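You operate a simulated robot arm through the tools that you are given. There is no shell and no other tool. Be economical: measure what you need, move in short steps, check, and stop when the job is done.

You run a simulated robot arm. Do the job below in one go: nothing can be reset, and whatever is moved stays where it is left.

Task
Build up the valve in the jig with the white seat ring.
Fine: ring in the socket, ball on the ring, cover over them, then lock the yellow and red jig levers.
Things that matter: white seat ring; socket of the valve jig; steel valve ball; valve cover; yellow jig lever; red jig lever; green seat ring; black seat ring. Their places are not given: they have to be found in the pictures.

It is judged by the outcome, as a careful person would: the job done as asked, and still so three seconds after it is handed in. It fails if anything else is knocked over, pushed out of place, dropped, spilled or broken. Lids that push on must go on centred and level and be pressed home; caps that screw on are set level and turned clockwise until they are tight.

Robot
A 7-joint arm with a two-finger parallel gripper, fixed in place. Base frame: the origin is at the foot of the arm, x ahead of it, y to its left, z up; the work surface is at about z = 4. Lengths are in mm, angles in rad, forces in N, time in s.
With the tool pointing down near the work surface it reaches from about 240 to 620 mm from the base axis. Its first joint turns from -1.152 to 1.152 rad. Payload 2.6 kg.
Tool frame: the origin (TCP) lies between the finger pads and is the grasp point; the fingertips stand 30 mm ahead of it; z points along the fingers, y is the line along which they close. The gripper opens to 94 mm. The fingers are 28 mm wide and 10 mm thick; the gripper's body (50 by 96 mm) begins 55 mm behind the TCP.
Orientation is that of the tool frame in the base frame, as a unit quaternion [w, x, y, z]. With the fingers straight down and closing along the base's y, the tool's x points along the base's -x, its y along +y and its z along -z.

Tools
- The arm moves only by the tool play_rows. Its argument "motion" is a list that holds one entry, the list of rows, each a list of 7 numbers: the shift along the tool's x, y, z in mm, then the turn, a rotation vector about the tool's x, y, z in rad, then the closure, from 0 (fully open) to 1 (shut). In form: [[[dx, dy, dz, wx, wy, wz, gripper], ...]]. A call has 1 to 20 rows; each row is the pose to reach, as a shift and turn from the pose commanded when the call began, along the tool's axes at that moment. Rows are played at 5 a second. More than 50 mm and 0.15 rad between two rows, or a gripper value outside its range, and nothing of the call is played. A pose out of reach is approached as far as the arm can. The call stops where the force on the tool passes 90 N (or 10 N more than at its start, if that is more) or the arm is blocked; 0.2 s more then pass. Each finger travels about 72 mm/s and halts on what it meets, pressing with about 33 N; the grip force reading is that of the motor and also rises with nothing between the fingers. The clock runs only during rows and for 0.2 s after the last one: add rows that repeat a pose to give the fingers time. The reply holds the time, the measured pose of the TCP, the force on the tool along the base axes, the opening and the grip force, in the units named above and with some noise.
- Cameras (640 x 400 px; columns grow to the right, rows downward): "scene" is fixed at [25.8, 420.9, 587.8]; the picture's right is [-0.87, -0.50, 0.00], its down [-0.18, 0.31, -0.93] and it looks along [0.46, -0.81, -0.36] (base axes); focal length 337 px, centre (320, 200). "wrist" rides on the gripper at [-37, 0, -58] in the tool frame; the picture's right is [0.00, -1.00, 0.00], its down [0.97, 0.00, -0.24] and it looks along [0.24, 0.00, 0.97] (tool axes); focal length 218 px, centre (320, 200).
- grab_frame(camera): a new picture of that camera. The clock stands still meanwhile.
- locate(camera, pixels): there is no depth. For up to 12 entries [column, row, z] of the newest picture of that camera ("zoom" is the newest enlarged one), the place [x, y] in the base frame at which the ray of that pixel passes the height z, good to about 3 mm. The clock stands still meanwhile.
- enlarge(camera, box): a new picture of the part [left, top, right, bottom] of that camera's present view, enlarged. The clock stands still meanwhile.
- finish_job(): hands the job in; it is judged then, once.

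Work in short steps. Measure before you move; look again where a grasp or a placing could have gone wrong, and mend it. You have 80 turns and 54 pictures in all, those below and enlarged ones among them. Open the gripper and draw the arm clear of the work before you hand the job in, unless the task says otherwise; then end with one line.

The tools are called after "Emit:" as a command line: name --argument value ..., lists and objects as JSON in quotes. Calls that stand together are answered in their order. play_rows: Moves the arm, as the interface text tells. Its arguments: {"type":"object","properties":{"motion":{"type":"array","items":{"type":"array","items":{"type":"array","items":{"type":"number"}}}}},"required":["motion"]} The other tools are called the same way: grab_frame (camera) takes a picture; locate (camera, pixels) gives the place at which the rays of pixels pass given heights; enlarge (camera, box) takes an enlarged picture of a part of a camera's view; finish_job () hands the job in.

At the start:

```text
time_s: 0.0
tool_pos: [320.8, -166.8, 390.7]
orientation: [0.001, 0.0, 1.0, 0.0]
wrist_force: [0.3, 0.3, 0.5]
opening: 93.9
grasp_force: 0.1
```

scene: 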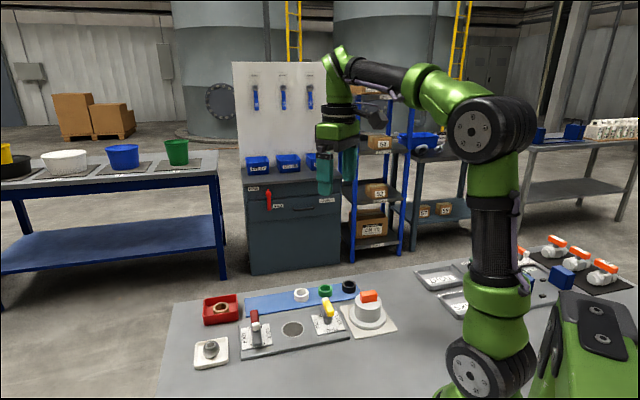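
wrist: 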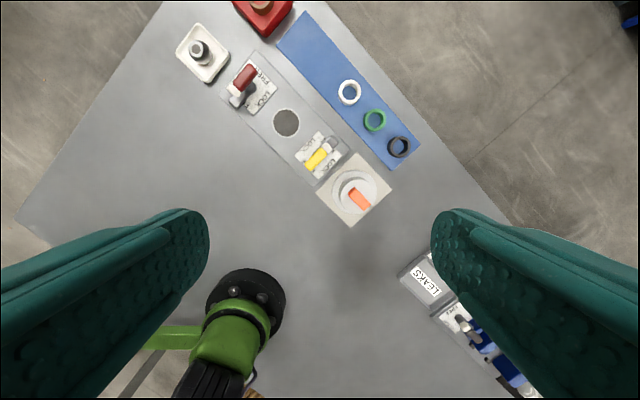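

The wrist view shows the jig with its levers, the rings on the blue strip, the ball holder at the upper left and the cover at (352,192). I enlarge both views to see details.

Emit:
enlarge --camera "wrist" --box '[160, 0, 440, 240]'

Emit:
enlarge --camera "scene" --box '[180, 260, 420, 390]'

Emit:
locate --camera "wrist" --pixels '[[349, 92, 15], [375, 120, 15], [398, 146, 15], [286, 123, 20], [199, 50, 30], [352, 190, 40], [245, 80, 40], [320, 157, 40], [262, 6, 20], [278, 40, 4], [388, 168, 4]]'

```text
1.67 times, centred on (300, 120) of wrist
```

zoom: 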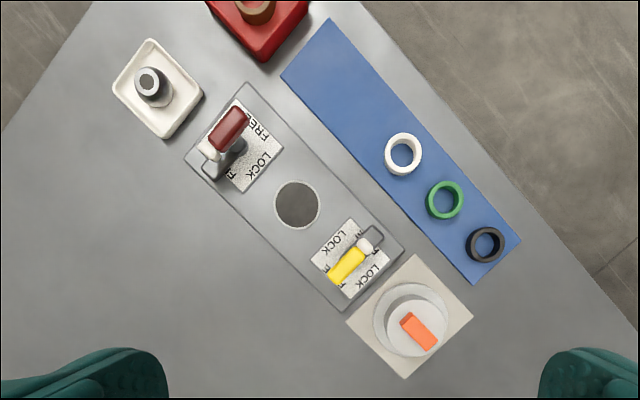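

```text
2.67 times, centred on (300, 325) of scene
```

zoom: 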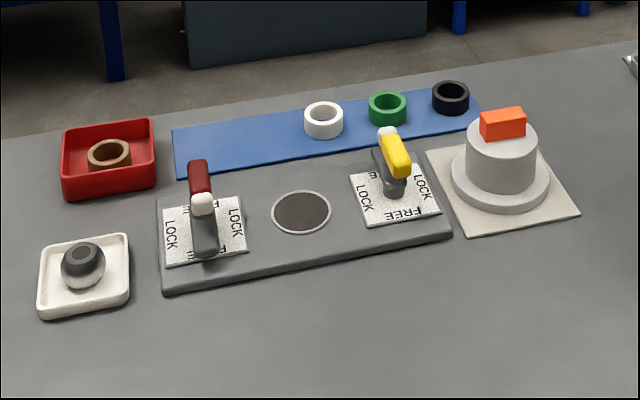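

```text
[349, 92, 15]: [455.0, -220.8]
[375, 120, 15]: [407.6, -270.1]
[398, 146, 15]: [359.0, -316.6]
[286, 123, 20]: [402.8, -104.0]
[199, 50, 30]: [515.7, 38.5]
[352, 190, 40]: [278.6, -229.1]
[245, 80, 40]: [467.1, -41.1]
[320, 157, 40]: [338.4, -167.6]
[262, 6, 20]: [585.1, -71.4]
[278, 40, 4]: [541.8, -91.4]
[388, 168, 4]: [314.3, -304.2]
```

The scene layout is clear but lever details aren't, so I move down over the jig for a closer view.

Emit:
play_rows --motion '[[[-25, 13, 26, 0, 0, 0, 0], [-50, 26, 52, 0, 0, 0, 0], [-75, 39, 78, 0, 0, 0, 0], [-100, 52, 104, 0, 0, 0, 0], [-120, 63, 130, 0, 0, 0, 0], [-120, 63, 130, 0, 0, 0, 0]]]'

Emit:
grab_frame --camera "wrist"

Emit:
enlarge --camera "wrist" --box '[180, 80, 460, 280]'

```text
time_s: 1.4
tool_pos: [444.2, -100.6, 261.3]
orientation: [0.0, 0.0, 1.0, 0.0]
wrist_force: [-0.4, -0.2, 0.4]
opening: 93.8
grasp_force: 0.1
```

```text
49 pictures are left
```

wrist: 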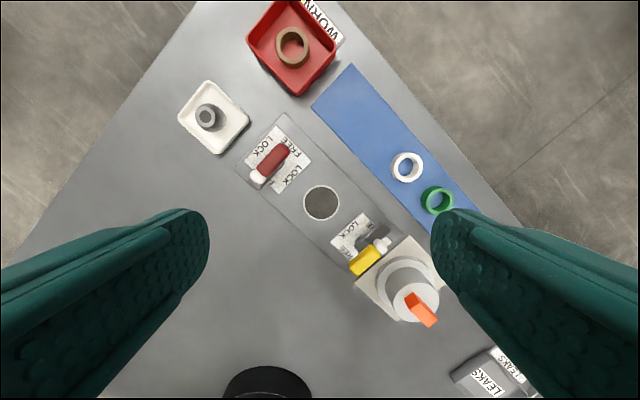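

```text
2.00 times, centred on (320, 180) of wrist
```

zoom: 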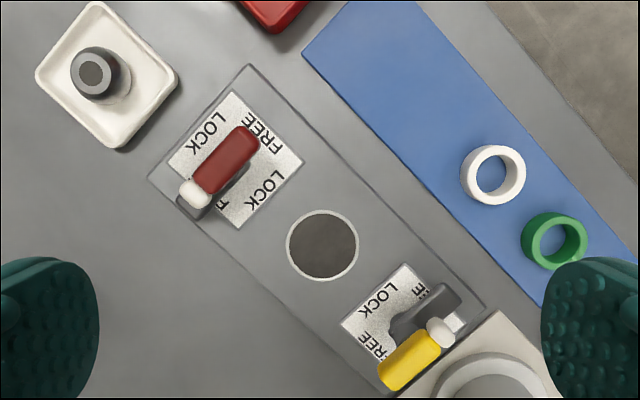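

The lever shapes need closer inspection; I zoom in on each from the fixed camera.

Emit:
enlarge --camera "scene" --box '[232, 304, 282, 364]'

Emit:
enlarge --camera "scene" --box '[300, 290, 360, 346]'

Emit:
enlarge --camera "wrist" --box '[230, 110, 330, 200]'

```text
6.67 times, centred on (257, 334) of scene
```

zoom: 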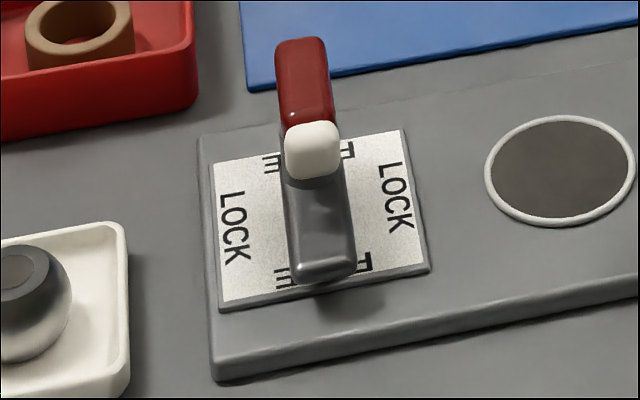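

```text
7.14 times, centred on (330, 318) of scene
```

zoom: 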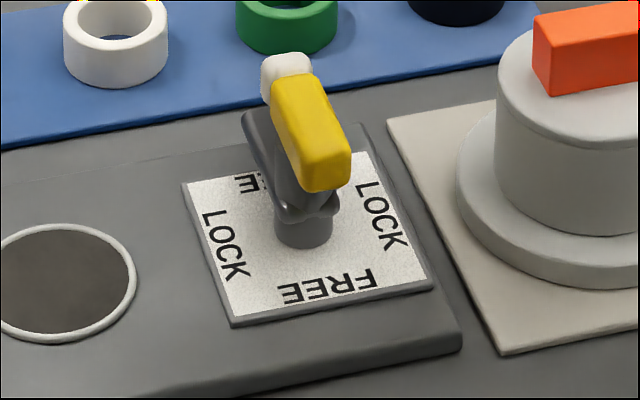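

```text
4.44 times, centred on (280, 155) of wrist
```

zoom: 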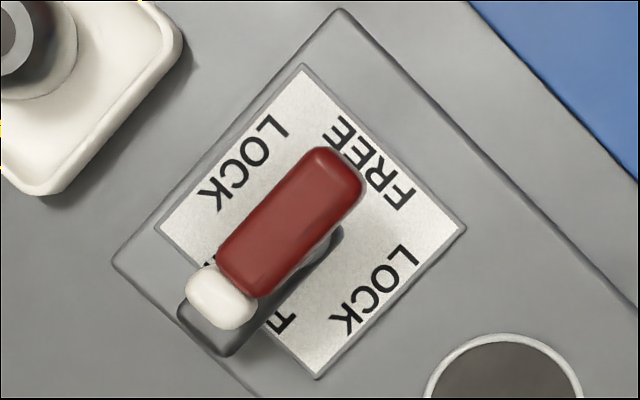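

The levers turn about vertical posts: the dark arm now points at FREE and needs a quarter turn to LOCK. I locate the parts using both views at candidate heights.

Emit:
locate --camera "wrist" --pixels '[[407, 167, 5], [407, 167, 20], [321, 203, 15], [321, 203, 20], [207, 117, 30], [207, 117, 45], [273, 160, 50], [259, 177, 50], [412, 300, 60], [292, 46, 15], [396, 239, 4], [230, 150, 4]]'

Emit:
locate --camera "scene" --pixels '[[301, 293, 5], [301, 293, 20], [293, 330, 15], [293, 330, 20], [211, 345, 30], [211, 354, 5], [369, 297, 60], [368, 315, 20], [257, 317, 40], [257, 328, 40]]'

```text
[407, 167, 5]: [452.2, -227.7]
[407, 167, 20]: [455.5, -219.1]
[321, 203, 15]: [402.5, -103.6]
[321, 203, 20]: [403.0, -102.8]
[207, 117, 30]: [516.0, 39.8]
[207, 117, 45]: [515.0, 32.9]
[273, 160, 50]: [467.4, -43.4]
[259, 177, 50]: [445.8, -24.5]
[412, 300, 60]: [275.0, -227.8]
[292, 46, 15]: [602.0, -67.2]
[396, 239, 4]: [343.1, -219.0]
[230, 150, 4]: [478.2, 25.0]
```

```text
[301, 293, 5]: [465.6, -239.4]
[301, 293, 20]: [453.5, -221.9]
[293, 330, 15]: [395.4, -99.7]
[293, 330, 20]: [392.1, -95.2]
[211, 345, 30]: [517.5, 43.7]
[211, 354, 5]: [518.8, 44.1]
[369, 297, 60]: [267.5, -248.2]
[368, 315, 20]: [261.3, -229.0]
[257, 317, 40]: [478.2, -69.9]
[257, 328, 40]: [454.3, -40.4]
```

White ring is near (454,-222), about 44 mm OD. I move above it at z≈150, yawing -45° so the fingers close across the strip.

Emit:
play_rows --motion '[[[-2, -20, 18, 0, 0, -0.131, 0], [-4, -40, 37, 0, 0, -0.262, 0], [-5, -60, 55, 0, 0, -0.393, 0], [-7, -80, 74, 0, 0, -0.524, 0], [-9, -100, 92, 0, 0, -0.655, 0], [-10, -121, 111, 0, 0, -0.785, 0], [-10, -121, 111, 0, 0, -0.785, 0]]]'

Emit:
grab_frame --camera "wrist"

```text
time_s: 3.0
tool_pos: [451.8, -226.8, 151.6]
orientation: [0.0, -0.384, 0.923, 0.0]
wrist_force: [0.1, 0.0, -0.9]
opening: 94.0
grasp_force: 0.0
```

```text
44 pictures are left
```

wrist: 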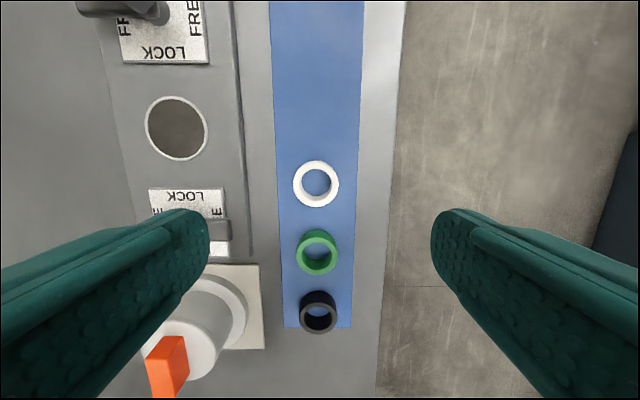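

The strip is square to the picture, the ring top is centred at (316,184). I get its exact place and the socket's too.

Emit:
locate --camera "wrist" --pixels '[[316, 183, 20], [316, 183, 25], [293, 183, 20], [339, 183, 20], [177, 128, 12], [145, 128, 12], [208, 128, 12], [177, 128, 20]]'

Emit:
enlarge --camera "scene" --box '[270, 275, 370, 345]'

```text
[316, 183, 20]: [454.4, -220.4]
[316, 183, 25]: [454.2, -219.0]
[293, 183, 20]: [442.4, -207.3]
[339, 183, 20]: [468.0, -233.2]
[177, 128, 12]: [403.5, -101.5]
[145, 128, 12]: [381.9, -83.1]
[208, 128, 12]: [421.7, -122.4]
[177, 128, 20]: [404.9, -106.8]
```

```text
5.71 times, centred on (320, 310) of scene
```

zoom: 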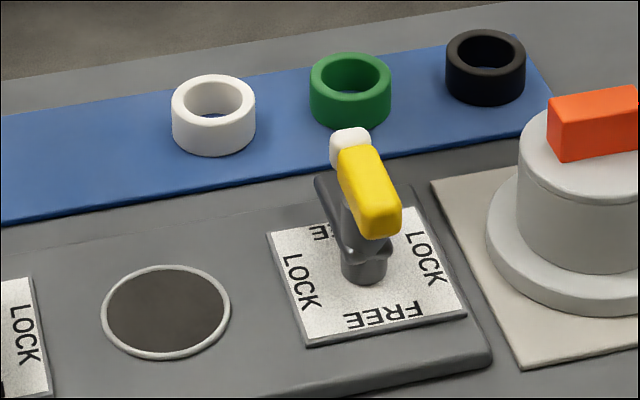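

Ring OD ≈ 38 mm, top at about z 22. I shift by tool (-6,+3) and lower so that the fingertips are around z≈12, then close.

Emit:
play_rows --motion '[[[-6, 3, 10, 0, 0, 0, 0.2], [-6, 3, 45, 0, 0, 0, 0.3], [-6, 3, 80, 0, 0, 0, 0.3], [-6, 3, 95, 0, 0, 0, 0.3], [-6, 3, 108, 0, 0, 0, 0.3], [-6, 3, 108, 0, 0, 0, 0.3]]]'

Emit:
grab_frame --camera "wrist"

```text
time_s: 4.4
tool_pos: [451.5, -218.8, 40.2]
orientation: [0.0, -0.382, 0.924, 0.0]
wrist_force: [0.2, 0.6, -0.4]
opening: 65.9
grasp_force: 0.1
```

```text
42 pictures are left
```

wrist: 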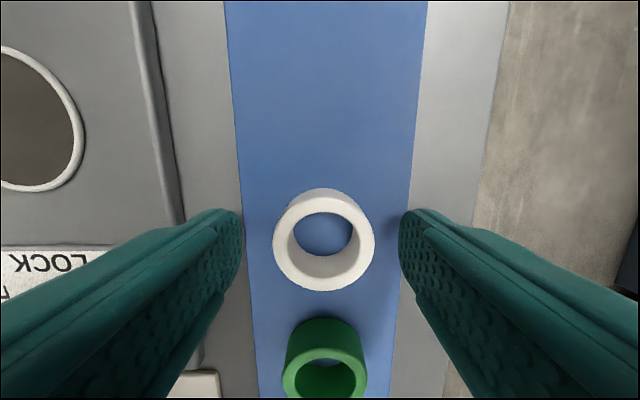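

The ring is centred between the fingers (324,243). I close and lift.

Emit:
play_rows --motion '[[[-1, -1.5, 0, 0, 0, 0, 0.45], [-1, -1.5, 0, 0, 0, 0, 0.6], [-1, -1.5, 0, 0, 0, 0, 0.7], [-1, -1.5, 0, 0, 0, 0, 0.7], [-1, -1.5, -20, 0, 0, 0, 0.7], [-1, -1.5, -50, 0, 0, 0, 0.7], [-1, -1.5, -85, 0, 0, 0, 0.7], [-1, -1.5, -85, 0, 0, 0, 0.7]]]'

Emit:
grab_frame --camera "wrist"

```text
time_s: 6.2
tool_pos: [454.4, -218.1, 125.6]
orientation: [0.001, -0.382, 0.924, 0.0]
wrist_force: [0.0, 0.5, -0.4]
opening: 38.5
grasp_force: 33.2
```

```text
41 pictures are left
```

wrist: 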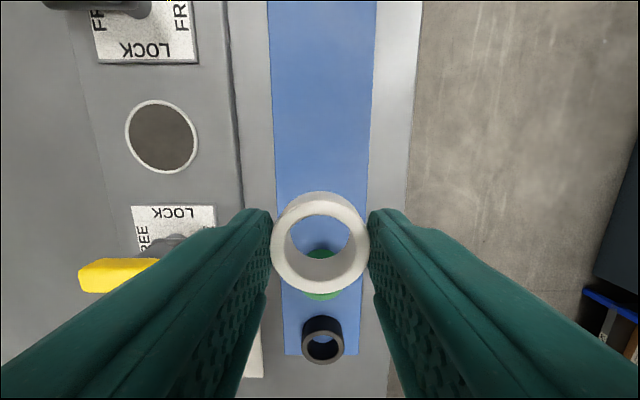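

Ring is held (opening 38.5). I carry it above the socket, about tool (-43,+119), and look from there.

Emit:
play_rows --motion '[[[-14, 40, 0, 0, 0, 0, 0.7], [-28, 80, 0, 0, 0, 0, 0.7], [-43, 119, 0, 0, 0, 0, 0.7], [-43, 119, 0, 0, 0, 0, 0.7], [-43, 119, 0, 0, 0, 0, 0.7]]]'

Emit:
grab_frame --camera "wrist"

```text
time_s: 7.4
tool_pos: [401.6, -105.3, 128.1]
orientation: [0.0, -0.383, 0.924, 0.0]
wrist_force: [-0.2, -0.2, -0.1]
opening: 38.4
grasp_force: 33.2
```

```text
40 pictures are left
```

wrist: 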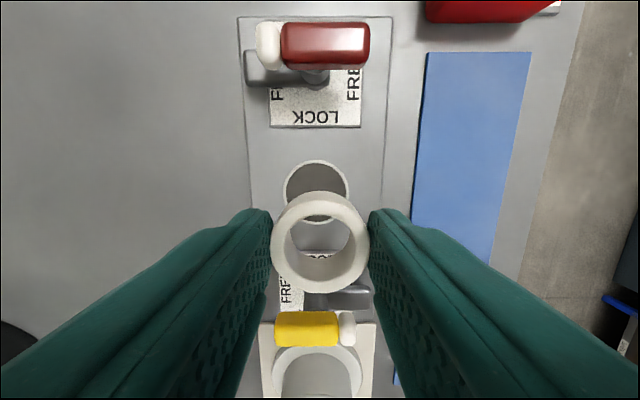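

The socket centre is at about (317,191), so the ring needs about +3 mm in tool y. I lower to just above the socket.

Emit:
play_rows --motion '[[[-0.5, 2.8, 20, 0, 0, 0, 0.7], [-0.5, 2.8, 45, 0, 0, 0, 0.7], [-0.5, 2.8, 68, 0, 0, 0, 0.7], [-0.5, 2.8, 68, 0, 0, 0, 0.7], [-0.5, 2.8, 68, 0, 0, 0, 0.7]]]'

Emit:
grab_frame --camera "wrist"

Emit:
enlarge --camera "scene" --box '[230, 275, 350, 365]'

```text
time_s: 8.6
tool_pos: [399.7, -101.9, 59.7]
orientation: [0.0, -0.383, 0.924, -0.001]
wrist_force: [-0.2, -0.9, -0.1]
opening: 38.5
grasp_force: 32.6
```

```text
39 pictures are left
```

wrist: 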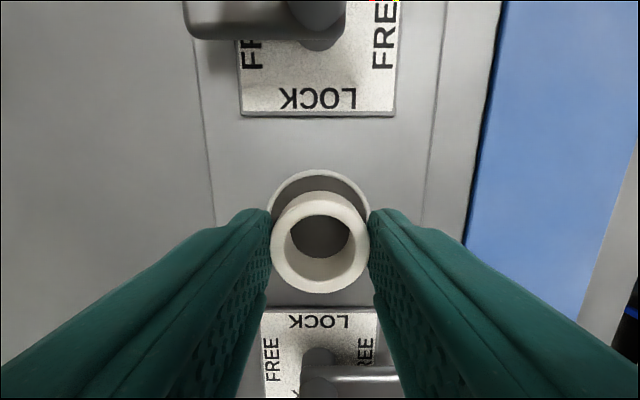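

```text
4.44 times, centred on (290, 320) of scene
```

zoom: 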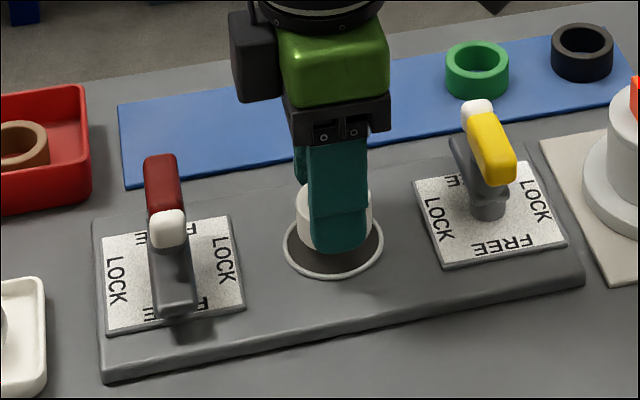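

The ring is centred over the socket within about 1 mm. I lower until the fingertips are just above the plate.

Emit:
play_rows --motion '[[[1, 0.4, 8, 0, 0, 0, 0.7], [1, 0.4, 12, 0, 0, 0, 0.7], [1, 0.4, 15, 0, 0, 0, 0.7], [1, 0.4, 15, 0, 0, 0, 0.7]]]'

Emit:
enlarge --camera "scene" --box '[260, 290, 340, 350]'

Emit:
grab_frame --camera "wrist"

```text
time_s: 9.6
tool_pos: [398.8, -101.8, 45.8]
orientation: [0.001, -0.383, 0.924, 0.0]
wrist_force: [-3.1, 1.4, 23.3]
opening: 38.5
grasp_force: 33.5
```

```text
6.67 times, centred on (300, 320) of scene
```

zoom: 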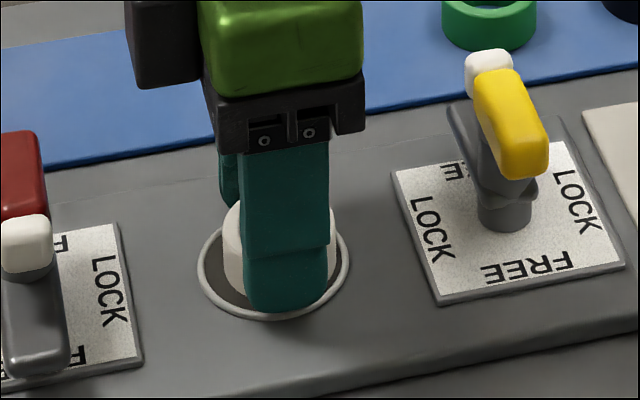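

```text
36 pictures are left
```

wrist: 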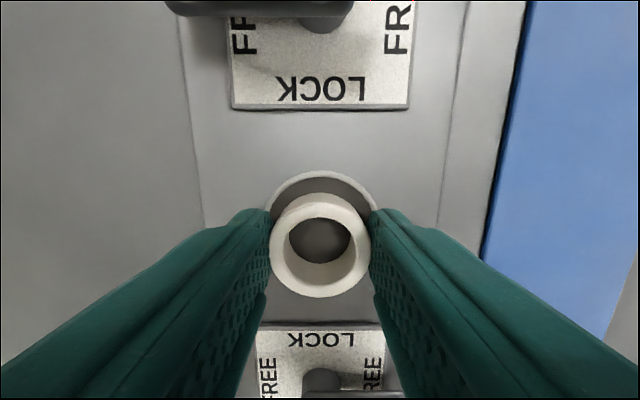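

Contact (23 N) came with the ring just inside the socket; both views show it about 2 mm too far in tool +x. I lift slightly, shift -2 and lower again.

Emit:
play_rows --motion '[[[0, 0, -5, 0, 0, 0, 0.7], [-2.2, 0, -5, 0, 0, 0, 0.7], [-2.2, 0, -2, 0, 0, 0, 0.7], [-2.2, 0, 0, 0, 0, 0, 0.7], [-2.2, 0, 0, 0, 0, 0, 0.7]]]'

Emit:
enlarge --camera "wrist" --box '[240, 150, 400, 320]'

```text
time_s: 10.8
tool_pos: [399.6, -100.8, 45.0]
orientation: [0.002, -0.382, 0.924, -0.001]
wrist_force: [-5.3, 2.1, 22.8]
opening: 38.3
grasp_force: 32.8
```

```text
2.35 times, centred on (320, 235) of wrist
```

zoom: 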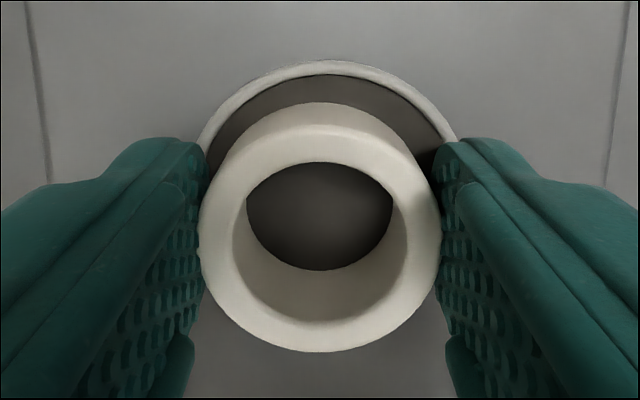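

It rests on a floor or rim at the same height. I back off 1 mm, open a bit, rise, and look.

Emit:
play_rows --motion '[[[0, 0, -1, 0, 0, 0, 0.55], [0, 0, -1, 0, 0, 0, 0.4], [0, 0, -1, 0, 0, 0, 0.3], [0, 0, -20, 0, 0, 0, 0.3], [0, 0, -50, 0, 0, 0, 0.3], [0, 0, -70, 0, 0, 0, 0.3], [0, 0, -70, 0, 0, 0, 0.3]]]'

Emit:
enlarge --camera "wrist" --box '[250, 130, 390, 290]'

Emit:
enlarge --camera "scene" --box '[260, 300, 330, 350]'

```text
time_s: 12.4
tool_pos: [398.4, -100.6, 114.5]
orientation: [0.0, -0.382, 0.924, 0.0]
wrist_force: [0.1, 0.9, 0.5]
opening: 65.7
grasp_force: 0.1
```

```text
2.50 times, centred on (320, 210) of wrist
```

zoom: 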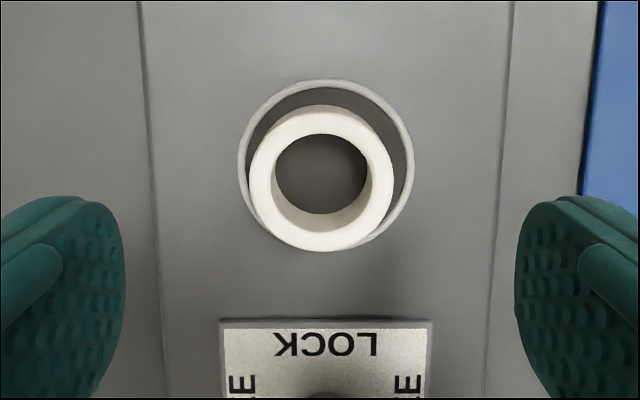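

```text
8.00 times, centred on (295, 325) of scene
```

zoom: 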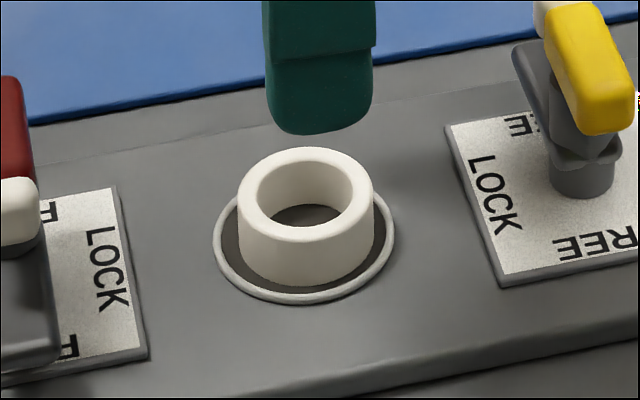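

The ring stands level in the shallow socket. I measure how well it is centred on the rim.

Emit:
enlarge --camera "wrist" --box '[280, 150, 360, 240]'

```text
4.44 times, centred on (320, 195) of wrist
```

zoom: 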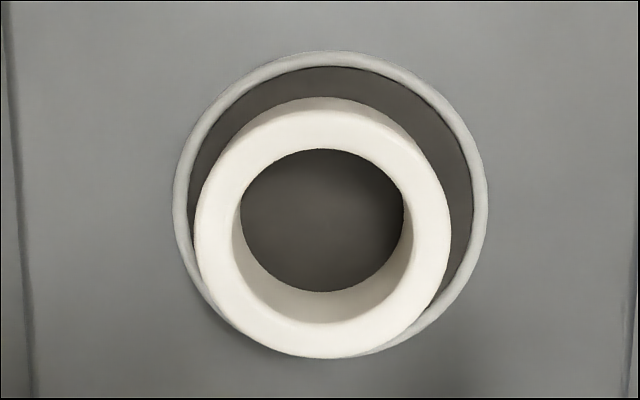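

The ring is ~2 mm off the socket centre (base hole (321,210) vs rim (330,205) in zoom). I regrip, lift 1.5 mm, shift (-1.7,-1.5), and set it back.

Emit:
play_rows --motion '[[[0, 0, 30, 0, 0, 0, 0.3], [0, 0, 60, 0, 0, 0, 0.3], [0, 0, 67.5, 0, 0, 0, 0.3], [0, 0, 67.5, 0, 0, 0, 0.5], [0, 0, 67.5, 0, 0, 0, 0.65], [0, 0, 67.5, 0, 0, 0, 0.65], [0, 0, 65, 0, 0, 0, 0.65], [-1.7, -1.5, 65, 0, 0, 0, 0.65], [-1.7, -1.5, 67.7, 0, 0, 0, 0.65], [-1.7, -1.5, 67.7, 0, 0, 0, 0.65], [-1.7, -1.5, 67.7, 0, 0, 0, 0.5], [-1.7, -1.5, 67.7, 0, 0, 0, 0.3], [-1.7, -1.5, 67.7, 0, 0, 0, 0.3], [-1.7, -1.5, 30, 0, 0, 0, 0.3], [-1.7, -1.5, 0, 0, 0, 0, 0.2], [-1.7, -1.5, 0, 0, 0, 0, 0]]]'

Emit:
enlarge --camera "wrist" --box '[280, 150, 360, 240]'

```text
time_s: 15.8
tool_pos: [398.9, -98.7, 115.5]
orientation: [-0.001, -0.382, 0.924, 0.001]
wrist_force: [0.6, -0.1, -0.7]
opening: 94.1
grasp_force: 0.1
```

```text
4.44 times, centred on (320, 195) of wrist
```

zoom: 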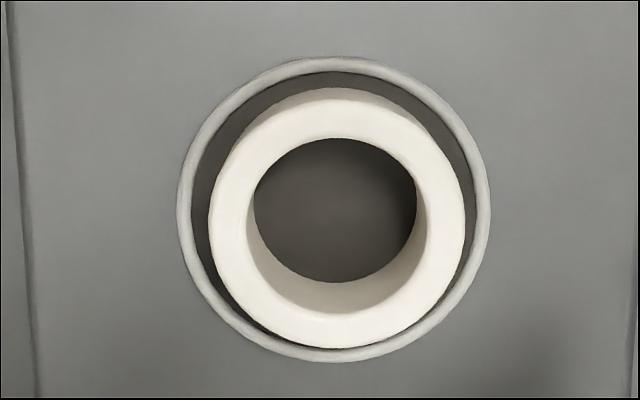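

Ring is now well centred. Next the ball: I rise and travel along -x tool over the red lever to above the ball tray near (515,38).

Emit:
play_rows --motion '[[[0, 0, -35, 0, 0, 0, 0], [-45, 4, -45, 0, 0, 0, 0], [-90, 8, -45, 0, 0, 0, 0], [-135, 12, -45, 0, 0, 0, 0], [-177, 16, -35, 0, 0, 0, 0], [-177, 16, -35, 0, 0, 0, 0], [-177, 16, -35, 0, 0, 0, 0]]]'

Emit:
grab_frame --camera "wrist"

Emit:
enlarge --camera "scene" --box '[185, 325, 245, 375]'

```text
time_s: 17.4
tool_pos: [515.3, 34.3, 152.7]
orientation: [0.0, -0.382, 0.924, 0.0]
wrist_force: [-0.1, -0.2, 0.5]
opening: 93.9
grasp_force: 0.2
```

```text
30 pictures are left
```

wrist: 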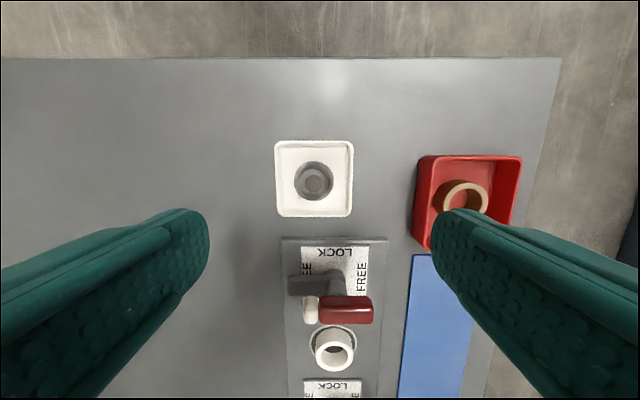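

```text
8.00 times, centred on (215, 350) of scene
```

zoom: 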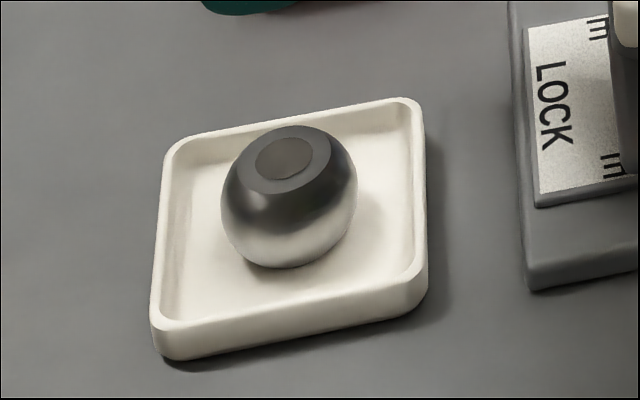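

Ball ≈36 mm, offset tool (-8,+4). I lower to fingertips ~z 45 with 58 mm opening and check.

Emit:
play_rows --motion '[[[-4, 2, 20, 0, 0, 0, 0.2], [-8, 4, 50, 0, 0, 0, 0.38], [-8, 4, 75, 0, 0, 0, 0.38], [-8, 4, 75, 0, 0, 0, 0.38], [-8, 4, 75, 0, 0, 0, 0.38]]]'

Emit:
grab_frame --camera "wrist"

```text
time_s: 18.6
tool_pos: [519.6, 45.6, 75.3]
orientation: [0.0, -0.383, 0.924, 0.0]
wrist_force: [0.6, -0.9, -1.3]
opening: 58.0
grasp_force: 0.1
```

```text
28 pictures are left
```

wrist: 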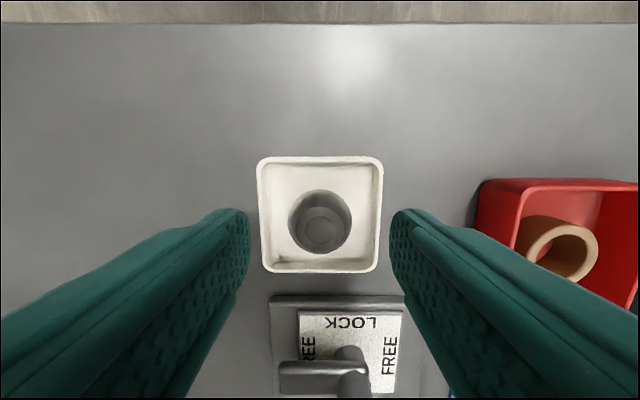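

Ball is centred at (320,222), about +1 in x. I lower 28 mm, close, and lift.

Emit:
play_rows --motion '[[[1, 0, 15, 0, 0, 0, 0.38], [1, 0, 28, 0, 0, 0, 0.4], [1, 0, 28, 0, 0, 0, 0.5], [1, 0, 28, 0, 0, 0, 0.65], [1, 0, 28, 0, 0, 0, 0.75], [1, 0, 28, 0, 0, 0, 0.75], [1, 0, 10, 0, 0, 0, 0.75], [1, 0, -30, 0, 0, 0, 0.75], [1, 0, -70, 0, 0, 0, 0.75], [1, 0, -70, 0, 0, 0, 0.75]]]'

Emit:
grab_frame --camera "wrist"

```text
time_s: 20.8
tool_pos: [515.2, 43.7, 143.9]
orientation: [0.001, -0.383, 0.924, 0.0]
wrist_force: [0.5, 0.2, 0.4]
opening: 23.7
grasp_force: 0.0
```

```text
27 pictures are left
```

wrist: 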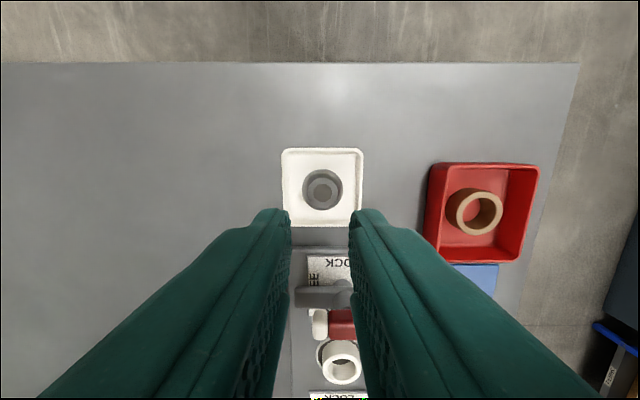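

The fingers slipped over the top: the grip was above the equator. Ball still sits in the tray; I go back with a narrower opening (43 mm, to fit inside the tray walls) and check before descending deep.

Emit:
play_rows --motion '[[[-1.5, -1.5, 0, 0, 0, 0, 0.54], [-1.5, -1.5, 40, 0, 0, 0, 0.54], [-1.5, -1.5, 80, 0, 0, 0, 0.54], [-1.5, -1.5, 91, 0, 0, 0, 0.54], [-1.5, -1.5, 91, 0, 0, 0, 0.54], [-1.5, -1.5, 91, 0, 0, 0, 0.54]]]'

Emit:
grab_frame --camera "wrist"

Emit:
enlarge --camera "scene" --box '[185, 325, 245, 375]'

```text
time_s: 22.2
tool_pos: [518.1, 45.0, 53.1]
orientation: [0.001, -0.382, 0.924, -0.001]
wrist_force: [0.1, -0.3, -0.3]
opening: 43.2
grasp_force: 0.0
```

```text
26 pictures are left
```

wrist: 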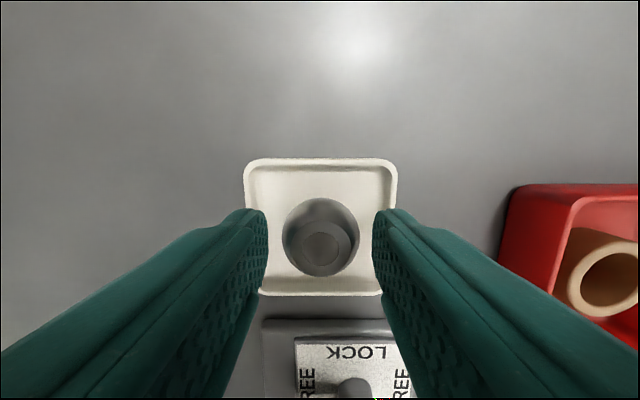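

```text
8.00 times, centred on (215, 350) of scene
```

zoom: 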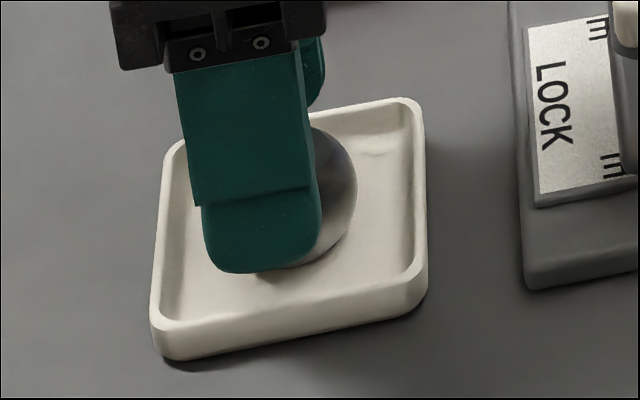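

Ball at (320,237); combining wrist and scene, it lies ~3 mm toward +x. I shift, lower 11 mm into the tray and close.

Emit:
play_rows --motion '[[[3, 0, 0, 0, 0, 0, 0.54], [3, 0, 7, 0, 0, 0, 0.54], [3, 0, 12, 0, 0, 0, 0.54], [3, 0, 12, 0, 0, 0, 0.6], [3, 0, 12, 0, 0, 0, 0.7], [3, 0, 12, 0, 0, 0, 0.75], [3, 0, 12, 0, 0, 0, 0.75]]]'

```text
time_s: 23.8
tool_pos: [517.1, 44.5, 42.9]
orientation: [0.002, -0.383, 0.924, 0.002]
wrist_force: [1.9, -0.5, 21.2]
opening: 34.4
grasp_force: 33.1
```

Gripped at 34.4 mm. I lift and check.

Emit:
play_rows --motion '[[[0, 0, -10, 0, 0, 0, 0.75], [0, 0, -40, 0, 0, 0, 0.75], [0, 0, -80, 0, 0, 0, 0.75], [0, 0, -110, 0, 0, 0, 0.75], [0, 0, -110, 0, 0, 0, 0.75]]]'

Emit:
grab_frame --camera "wrist"

```text
time_s: 25.0
tool_pos: [515.9, 40.5, 151.5]
orientation: [0.0, -0.382, 0.924, 0.001]
wrist_force: [0.3, -0.4, -0.6]
opening: 34.4
grasp_force: 33.5
```

```text
24 pictures are left
```

wrist: 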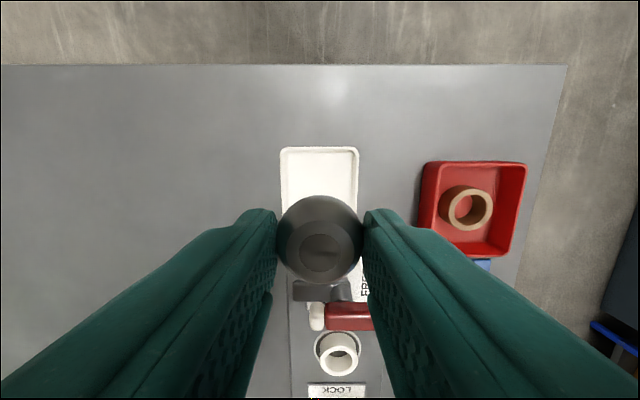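

Ball is held securely. I carry it back over the ring at the same height and look.

Emit:
play_rows --motion '[[[46, -5, -5, 0, 0, 0, 0.75], [92, -10, -5, 0, 0, 0, 0.75], [138, -15, -5, 0, 0, 0, 0.75], [184, -19.5, 0, 0, 0, 0, 0.75], [184, -19.5, 40, 0, 0, 0, 0.75], [184, -19.5, 40, 0, 0, 0, 0.75], [184, -19.5, 40, 0, 0, 0, 0.75]]]'

Emit:
grab_frame --camera "wrist"

Emit:
enlarge --camera "scene" --box '[260, 300, 330, 350]'

```text
time_s: 26.6
tool_pos: [401.0, -103.0, 108.5]
orientation: [0.0, -0.383, 0.924, 0.0]
wrist_force: [0.9, 0.1, -1.4]
opening: 34.1
grasp_force: 32.6
```

```text
23 pictures are left
```

wrist: 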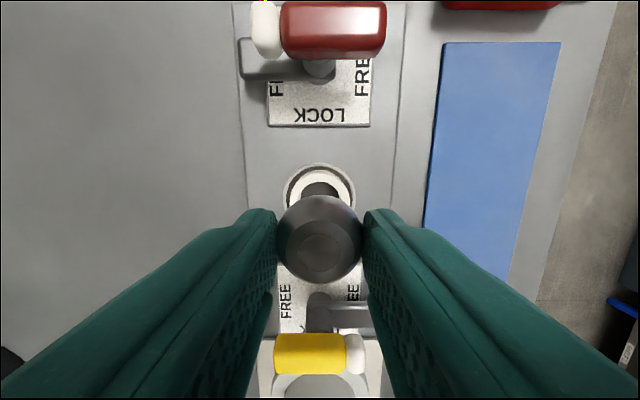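

```text
8.00 times, centred on (295, 325) of scene
```

zoom: 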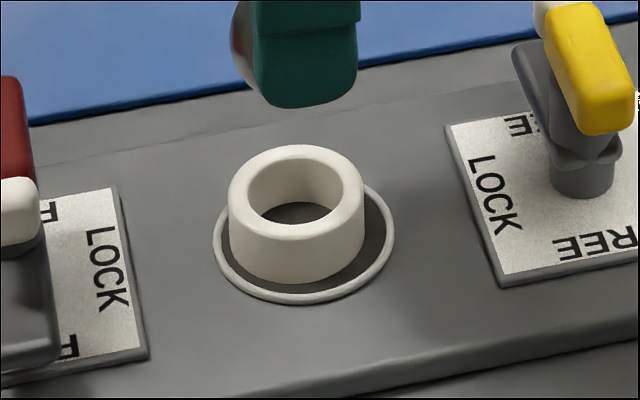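

The ball lines up with the ring in the wrist view (both col 320). I enlarge to check the alignment along rows, after descending 38 mm.

Emit:
play_rows --motion '[[[0, 0, 20, 0, 0, 0, 0.75], [0, 0, 38, 0, 0, 0, 0.75], [0, 0, 38, 0, 0, 0, 0.75]]]'

Emit:
enlarge --camera "wrist" --box '[240, 150, 400, 290]'

Emit:
enlarge --camera "scene" --box '[260, 300, 330, 350]'

```text
time_s: 27.4
tool_pos: [402.8, -102.9, 73.4]
orientation: [0.0, -0.382, 0.924, 0.0]
wrist_force: [0.0, 0.1, 0.5]
opening: 34.4
grasp_force: 33.4
```

```text
2.86 times, centred on (320, 220) of wrist
```

zoom: 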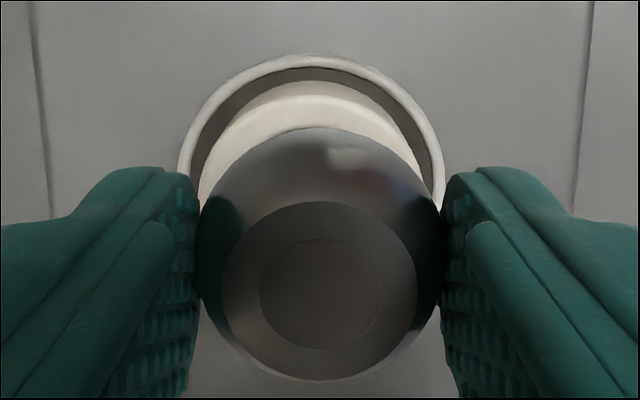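

```text
8.00 times, centred on (295, 325) of scene
```

zoom: 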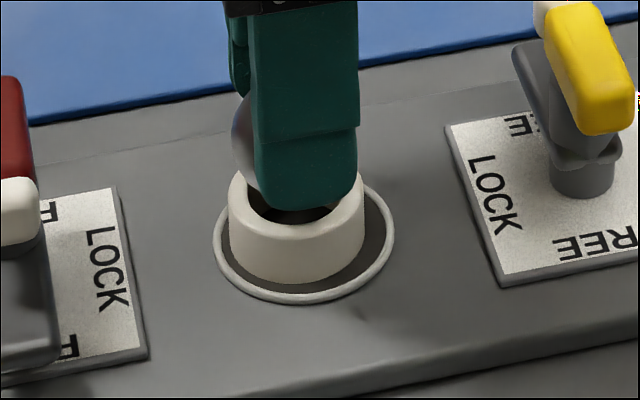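

Ball is ~1.5 mm off in both: I shift (+1,+1.3) and lower until light contact.

Emit:
play_rows --motion '[[[1, 1.3, 5, 0, 0, 0, 0.75], [1, 1.3, 9, 0, 0, 0, 0.75], [1, 1.3, 12, 0, 0, 0, 0.75], [1, 1.3, 14, 0, 0, 0, 0.75], [1, 1.3, 14, 0, 0, 0, 0.75]]]'

Emit:
enlarge --camera "scene" --box '[260, 300, 330, 350]'

```text
time_s: 28.6
tool_pos: [400.6, -102.5, 60.3]
orientation: [0.002, -0.382, 0.924, -0.002]
wrist_force: [-0.9, 1.1, 21.0]
opening: 34.2
grasp_force: 33.1
```

```text
8.00 times, centred on (295, 325) of scene
```

zoom: 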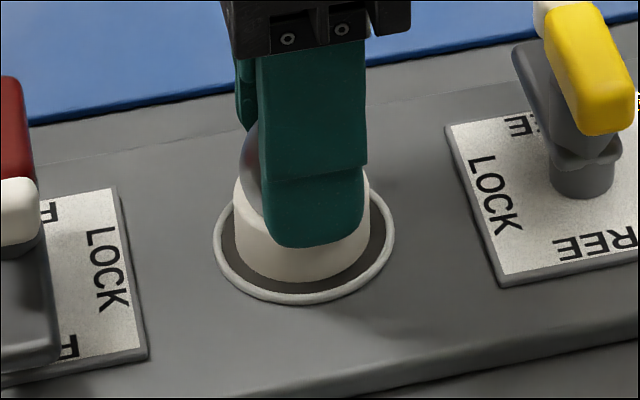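

Ball has seated (21 N) and the ring is now centred in the rim. I release straight out and rise.

Emit:
play_rows --motion '[[[0, 0, -0.5, 0, 0, 0, 0.65], [0, 0, -0.5, 0, 0, 0, 0.55], [0, 0, -0.5, 0, 0, 0, 0.4], [0, 0, -0.5, 0, 0, 0, 0.4], [0, 0, -30, 0, 0, 0, 0.3], [0, 0, -60, 0, 0, 0, 0], [0, 0, -60, 0, 0, 0, 0]]]'

Emit:
grab_frame --camera "wrist"

Emit:
enlarge --camera "scene" --box '[260, 290, 420, 370]'

```text
time_s: 30.2
tool_pos: [399.6, -102.9, 120.3]
orientation: [-0.001, -0.383, 0.924, 0.0]
wrist_force: [-0.7, -0.5, -0.5]
opening: 93.8
grasp_force: 0.1
```

```text
18 pictures are left
```

wrist: 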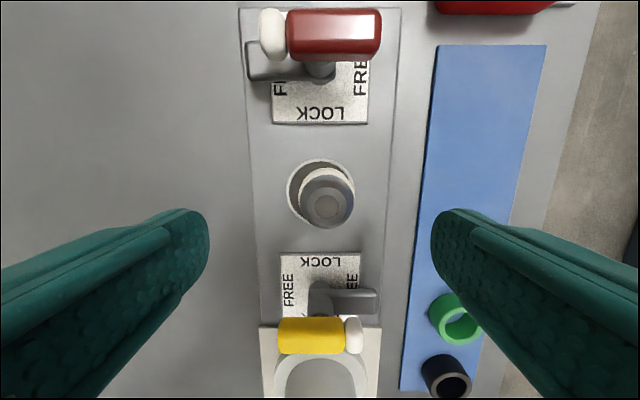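

```text
4.00 times, centred on (340, 330) of scene
```

zoom: 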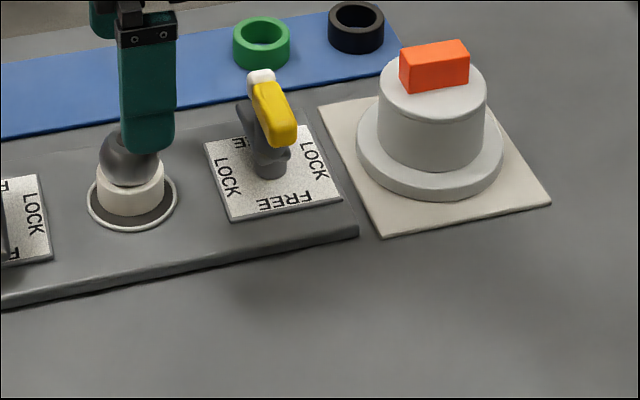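

Ball sits on the ring, but they may have shifted sideways in the rim. I zoom to measure.

Emit:
enlarge --camera "wrist" --box '[280, 150, 360, 240]'

```text
4.44 times, centred on (320, 195) of wrist
```

zoom: 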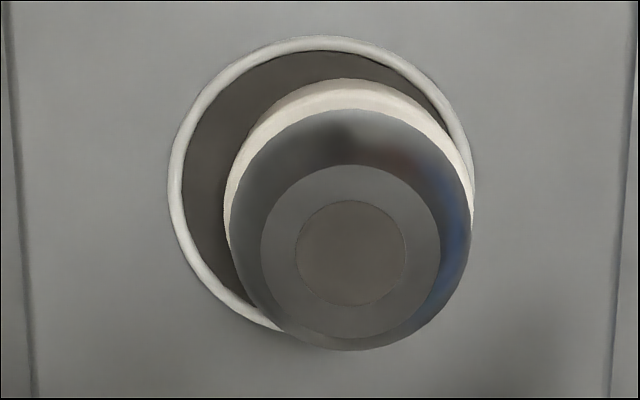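

Ring and ball lie ~4 mm toward tool -y in the socket, while the TCP is in line with the rim centre. I come down and close on the ball to centre it, without lifting.

Emit:
play_rows --motion '[[[0, 0, 20, 0, 0, 0, 0.35], [0, 0, 45, 0, 0, 0, 0.4], [0, 0, 58, 0, 0, 0, 0.4], [0, 0, 58, 0, 0, 0, 0.46], [0, 0, 58, 0, 0, 0, 0.52], [0, 0, 58, 0, 0, 0, 0.58], [0, 0, 58, 0, 0, 0, 0.62], [0, 0, 58, 0, 0, 0, 0.66], [0, 0, 58, 0, 0, 0, 0.66]]]'

Emit:
enlarge --camera "wrist" --box '[240, 150, 400, 290]'

```text
time_s: 32.2
tool_pos: [399.9, -104.0, 60.9]
orientation: [0.0, -0.383, 0.924, 0.0]
wrist_force: [-0.7, 0.4, -0.1]
opening: 34.2
grasp_force: 33.6
```

```text
2.86 times, centred on (320, 220) of wrist
```

zoom: 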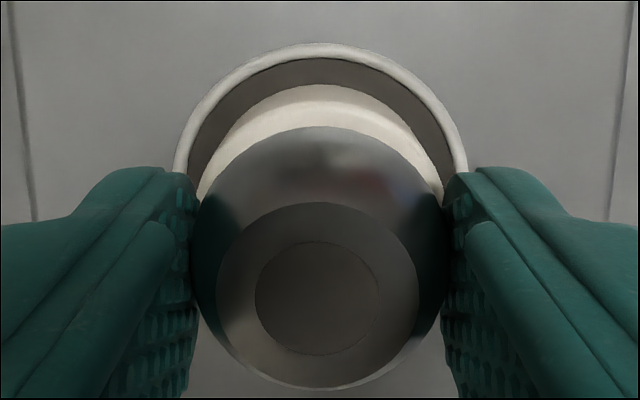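

Now centred (rim 173–468, ring 197–443). I open slowly in place, rise, and check it stays.

Emit:
play_rows --motion '[[[0, 0, 0, 0, 0, 0, 0.62], [0, 0, 0, 0, 0, 0, 0.6], [0, 0, 0, 0, 0, 0, 0.55], [0, 0, 0, 0, 0, 0, 0.5], [0, 0, 0, 0, 0, 0, 0.45], [0, 0, 0, 0, 0, 0, 0.4], [0, 0, -30, 0, 0, 0, 0.3], [0, 0, -60, 0, 0, 0, 0], [0, 0, -60, 0, 0, 0, 0]]]'

Emit:
enlarge --camera "wrist" --box '[280, 150, 360, 240]'

```text
time_s: 34.2
tool_pos: [399.9, -102.7, 122.0]
orientation: [0.001, -0.384, 0.923, 0.001]
wrist_force: [0.2, 0.2, -0.3]
opening: 94.2
grasp_force: 0.0
```

```text
4.44 times, centred on (320, 195) of wrist
```

zoom: 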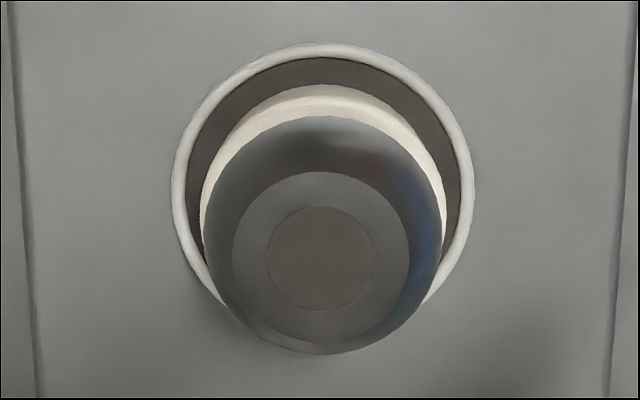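

Stack is centred and stable. Now the cover: I move along tool +x about 177 mm, raised, to look down at its orange handle.

Emit:
play_rows --motion '[[[0, 0, -40, 0, 0, 0, 0], [45, 0, -60, 0, 0, 0, 0], [90, 0, -60, 0, 0, 0, 0], [135, 0, -60, 0, 0, 0, 0], [177, 0, -55, 0, 0, 0, 0], [177, 0, -55, 0, 0, 0, 0], [177, 0, -55, 0, 0, 0, 0]]]'

Emit:
grab_frame --camera "wrist"

```text
time_s: 35.8
tool_pos: [275.4, -228.2, 175.2]
orientation: [-0.001, -0.383, 0.924, -0.001]
wrist_force: [-1.3, 0.9, 0.2]
opening: 93.9
grasp_force: 0.2
```

```text
13 pictures are left
```

wrist: 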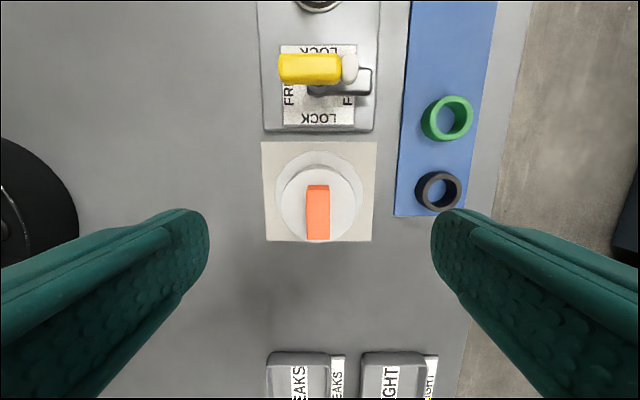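

Cover handle top centred at (317,213), z≈77, offset tool (+11.5,+1.5). I lower to z≈95, open 45 mm, then look before gripping.

Emit:
play_rows --motion '[[[11.5, 1.5, 20, 0, 0, 0, 0.3], [11.5, 1.5, 50, 0, 0, 0, 0.52], [11.5, 1.5, 70, 0, 0, 0, 0.52], [11.5, 1.5, 78, 0, 0, 0, 0.52], [11.5, 1.5, 78, 0, 0, 0, 0.52]]]'

Emit:
enlarge --camera "scene" --box '[330, 270, 410, 340]'

Emit:
grab_frame --camera "wrist"

```text
time_s: 37.0
tool_pos: [264.4, -235.0, 97.3]
orientation: [0.0, -0.381, 0.924, 0.001]
wrist_force: [-0.2, -0.5, -0.3]
opening: 44.8
grasp_force: 0.1
```

```text
5.71 times, centred on (370, 305) of scene
```

zoom: 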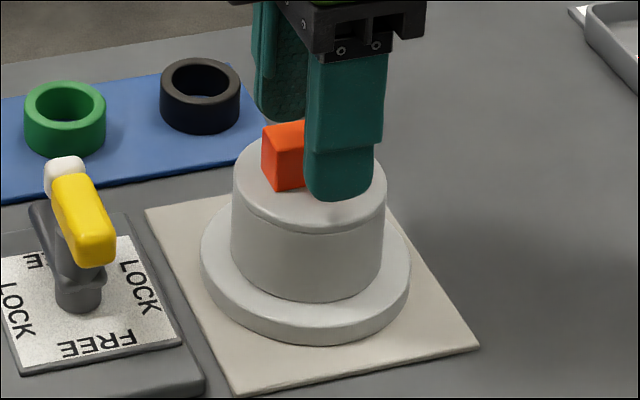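

```text
11 pictures are left
```

wrist: 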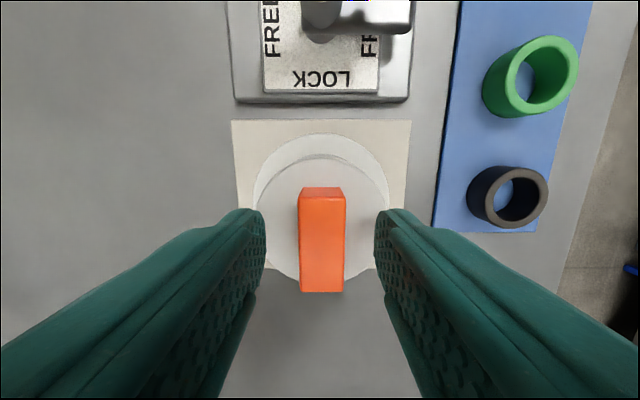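

Handle is centred between the fingers (322,244). I lower 3 mm, close, and lift straight up 70 mm.

Emit:
play_rows --motion '[[[0, 0, 3, 0, 0, 0, 0.6], [0, 0, 3, 0, 0, 0, 0.75], [0, 0, 3, 0, 0, 0, 0.9], [0, 0, 3, 0, 0, 0, 0.9], [0, 0, -10, 0, 0, 0, 0.9], [0, 0, -40, 0, 0, 0, 0.9], [0, 0, -80, 0, 0, 0, 0.9], [0, 0, -80, 0, 0, 0, 0.9]]]'

Emit:
grab_frame --camera "wrist"

```text
time_s: 38.8
tool_pos: [263.0, -234.6, 179.3]
orientation: [0.0, -0.383, 0.924, 0.0]
wrist_force: [-0.4, -0.3, -1.1]
opening: 17.3
grasp_force: 33.2
```

```text
10 pictures are left
```

wrist: 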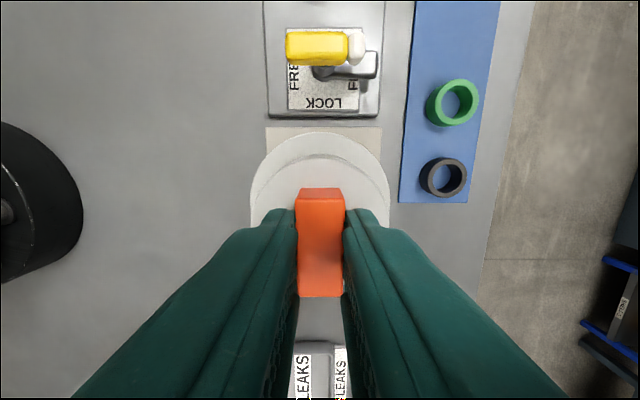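

Cover is held level. I carry it back 189 mm along -x tool, slightly raised, to hover above the ball, and check in the scene view.

Emit:
play_rows --motion '[[[0, -2, -15, 0, 0, 0, 0.9], [-40, -2, -15, 0, 0, 0, 0.9], [-80, -2, -15, 0, 0, 0, 0.9], [-120, -2, -15, 0, 0, 0, 0.9], [-160, -2, -15, 0, 0, 0, 0.9], [-189, -2, -10, 0, 0, 0, 0.9], [-189, -2, 10, 0, 0, 0, 0.9], [-189, -2, 20, 0, 0, 0, 0.9], [-189, -2, 20, 0, 0, 0, 0.9]]]'

Emit:
enlarge --camera "scene" --box '[235, 270, 345, 360]'

```text
time_s: 40.8
tool_pos: [400.3, -101.4, 157.4]
orientation: [0.0, -0.382, 0.924, 0.0]
wrist_force: [-0.1, 0.1, -1.4]
opening: 17.2
grasp_force: 33.1
```

```text
4.44 times, centred on (290, 315) of scene
```

zoom: 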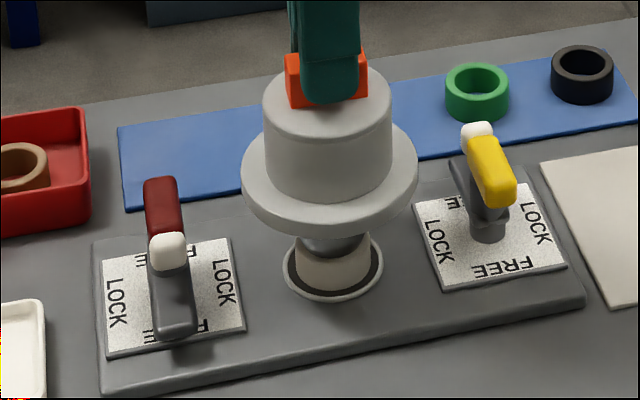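

Cover lines up (flange centre 330, expected 331). I lower slowly toward seating, stopping at contact.

Emit:
play_rows --motion '[[[0, 0, 10, 0, 0, 0, 0.9], [0, 0, 20, 0, 0, 0, 0.9], [0, 0, 30, 0, 0, 0, 0.9], [0, 0, 40, 0, 0, 0, 0.9], [0, 0, 45, 0, 0, 0, 0.9], [0, 0, 49, 0, 0, 0, 0.9], [0, 0, 49, 0, 0, 0, 0.9]]]'

```text
time_s: 42.4
tool_pos: [401.3, -102.5, 109.5]
orientation: [-0.001, -0.382, 0.924, 0.0]
wrist_force: [-0.2, 0.4, -1.5]
opening: 17.2
grasp_force: 32.7
```

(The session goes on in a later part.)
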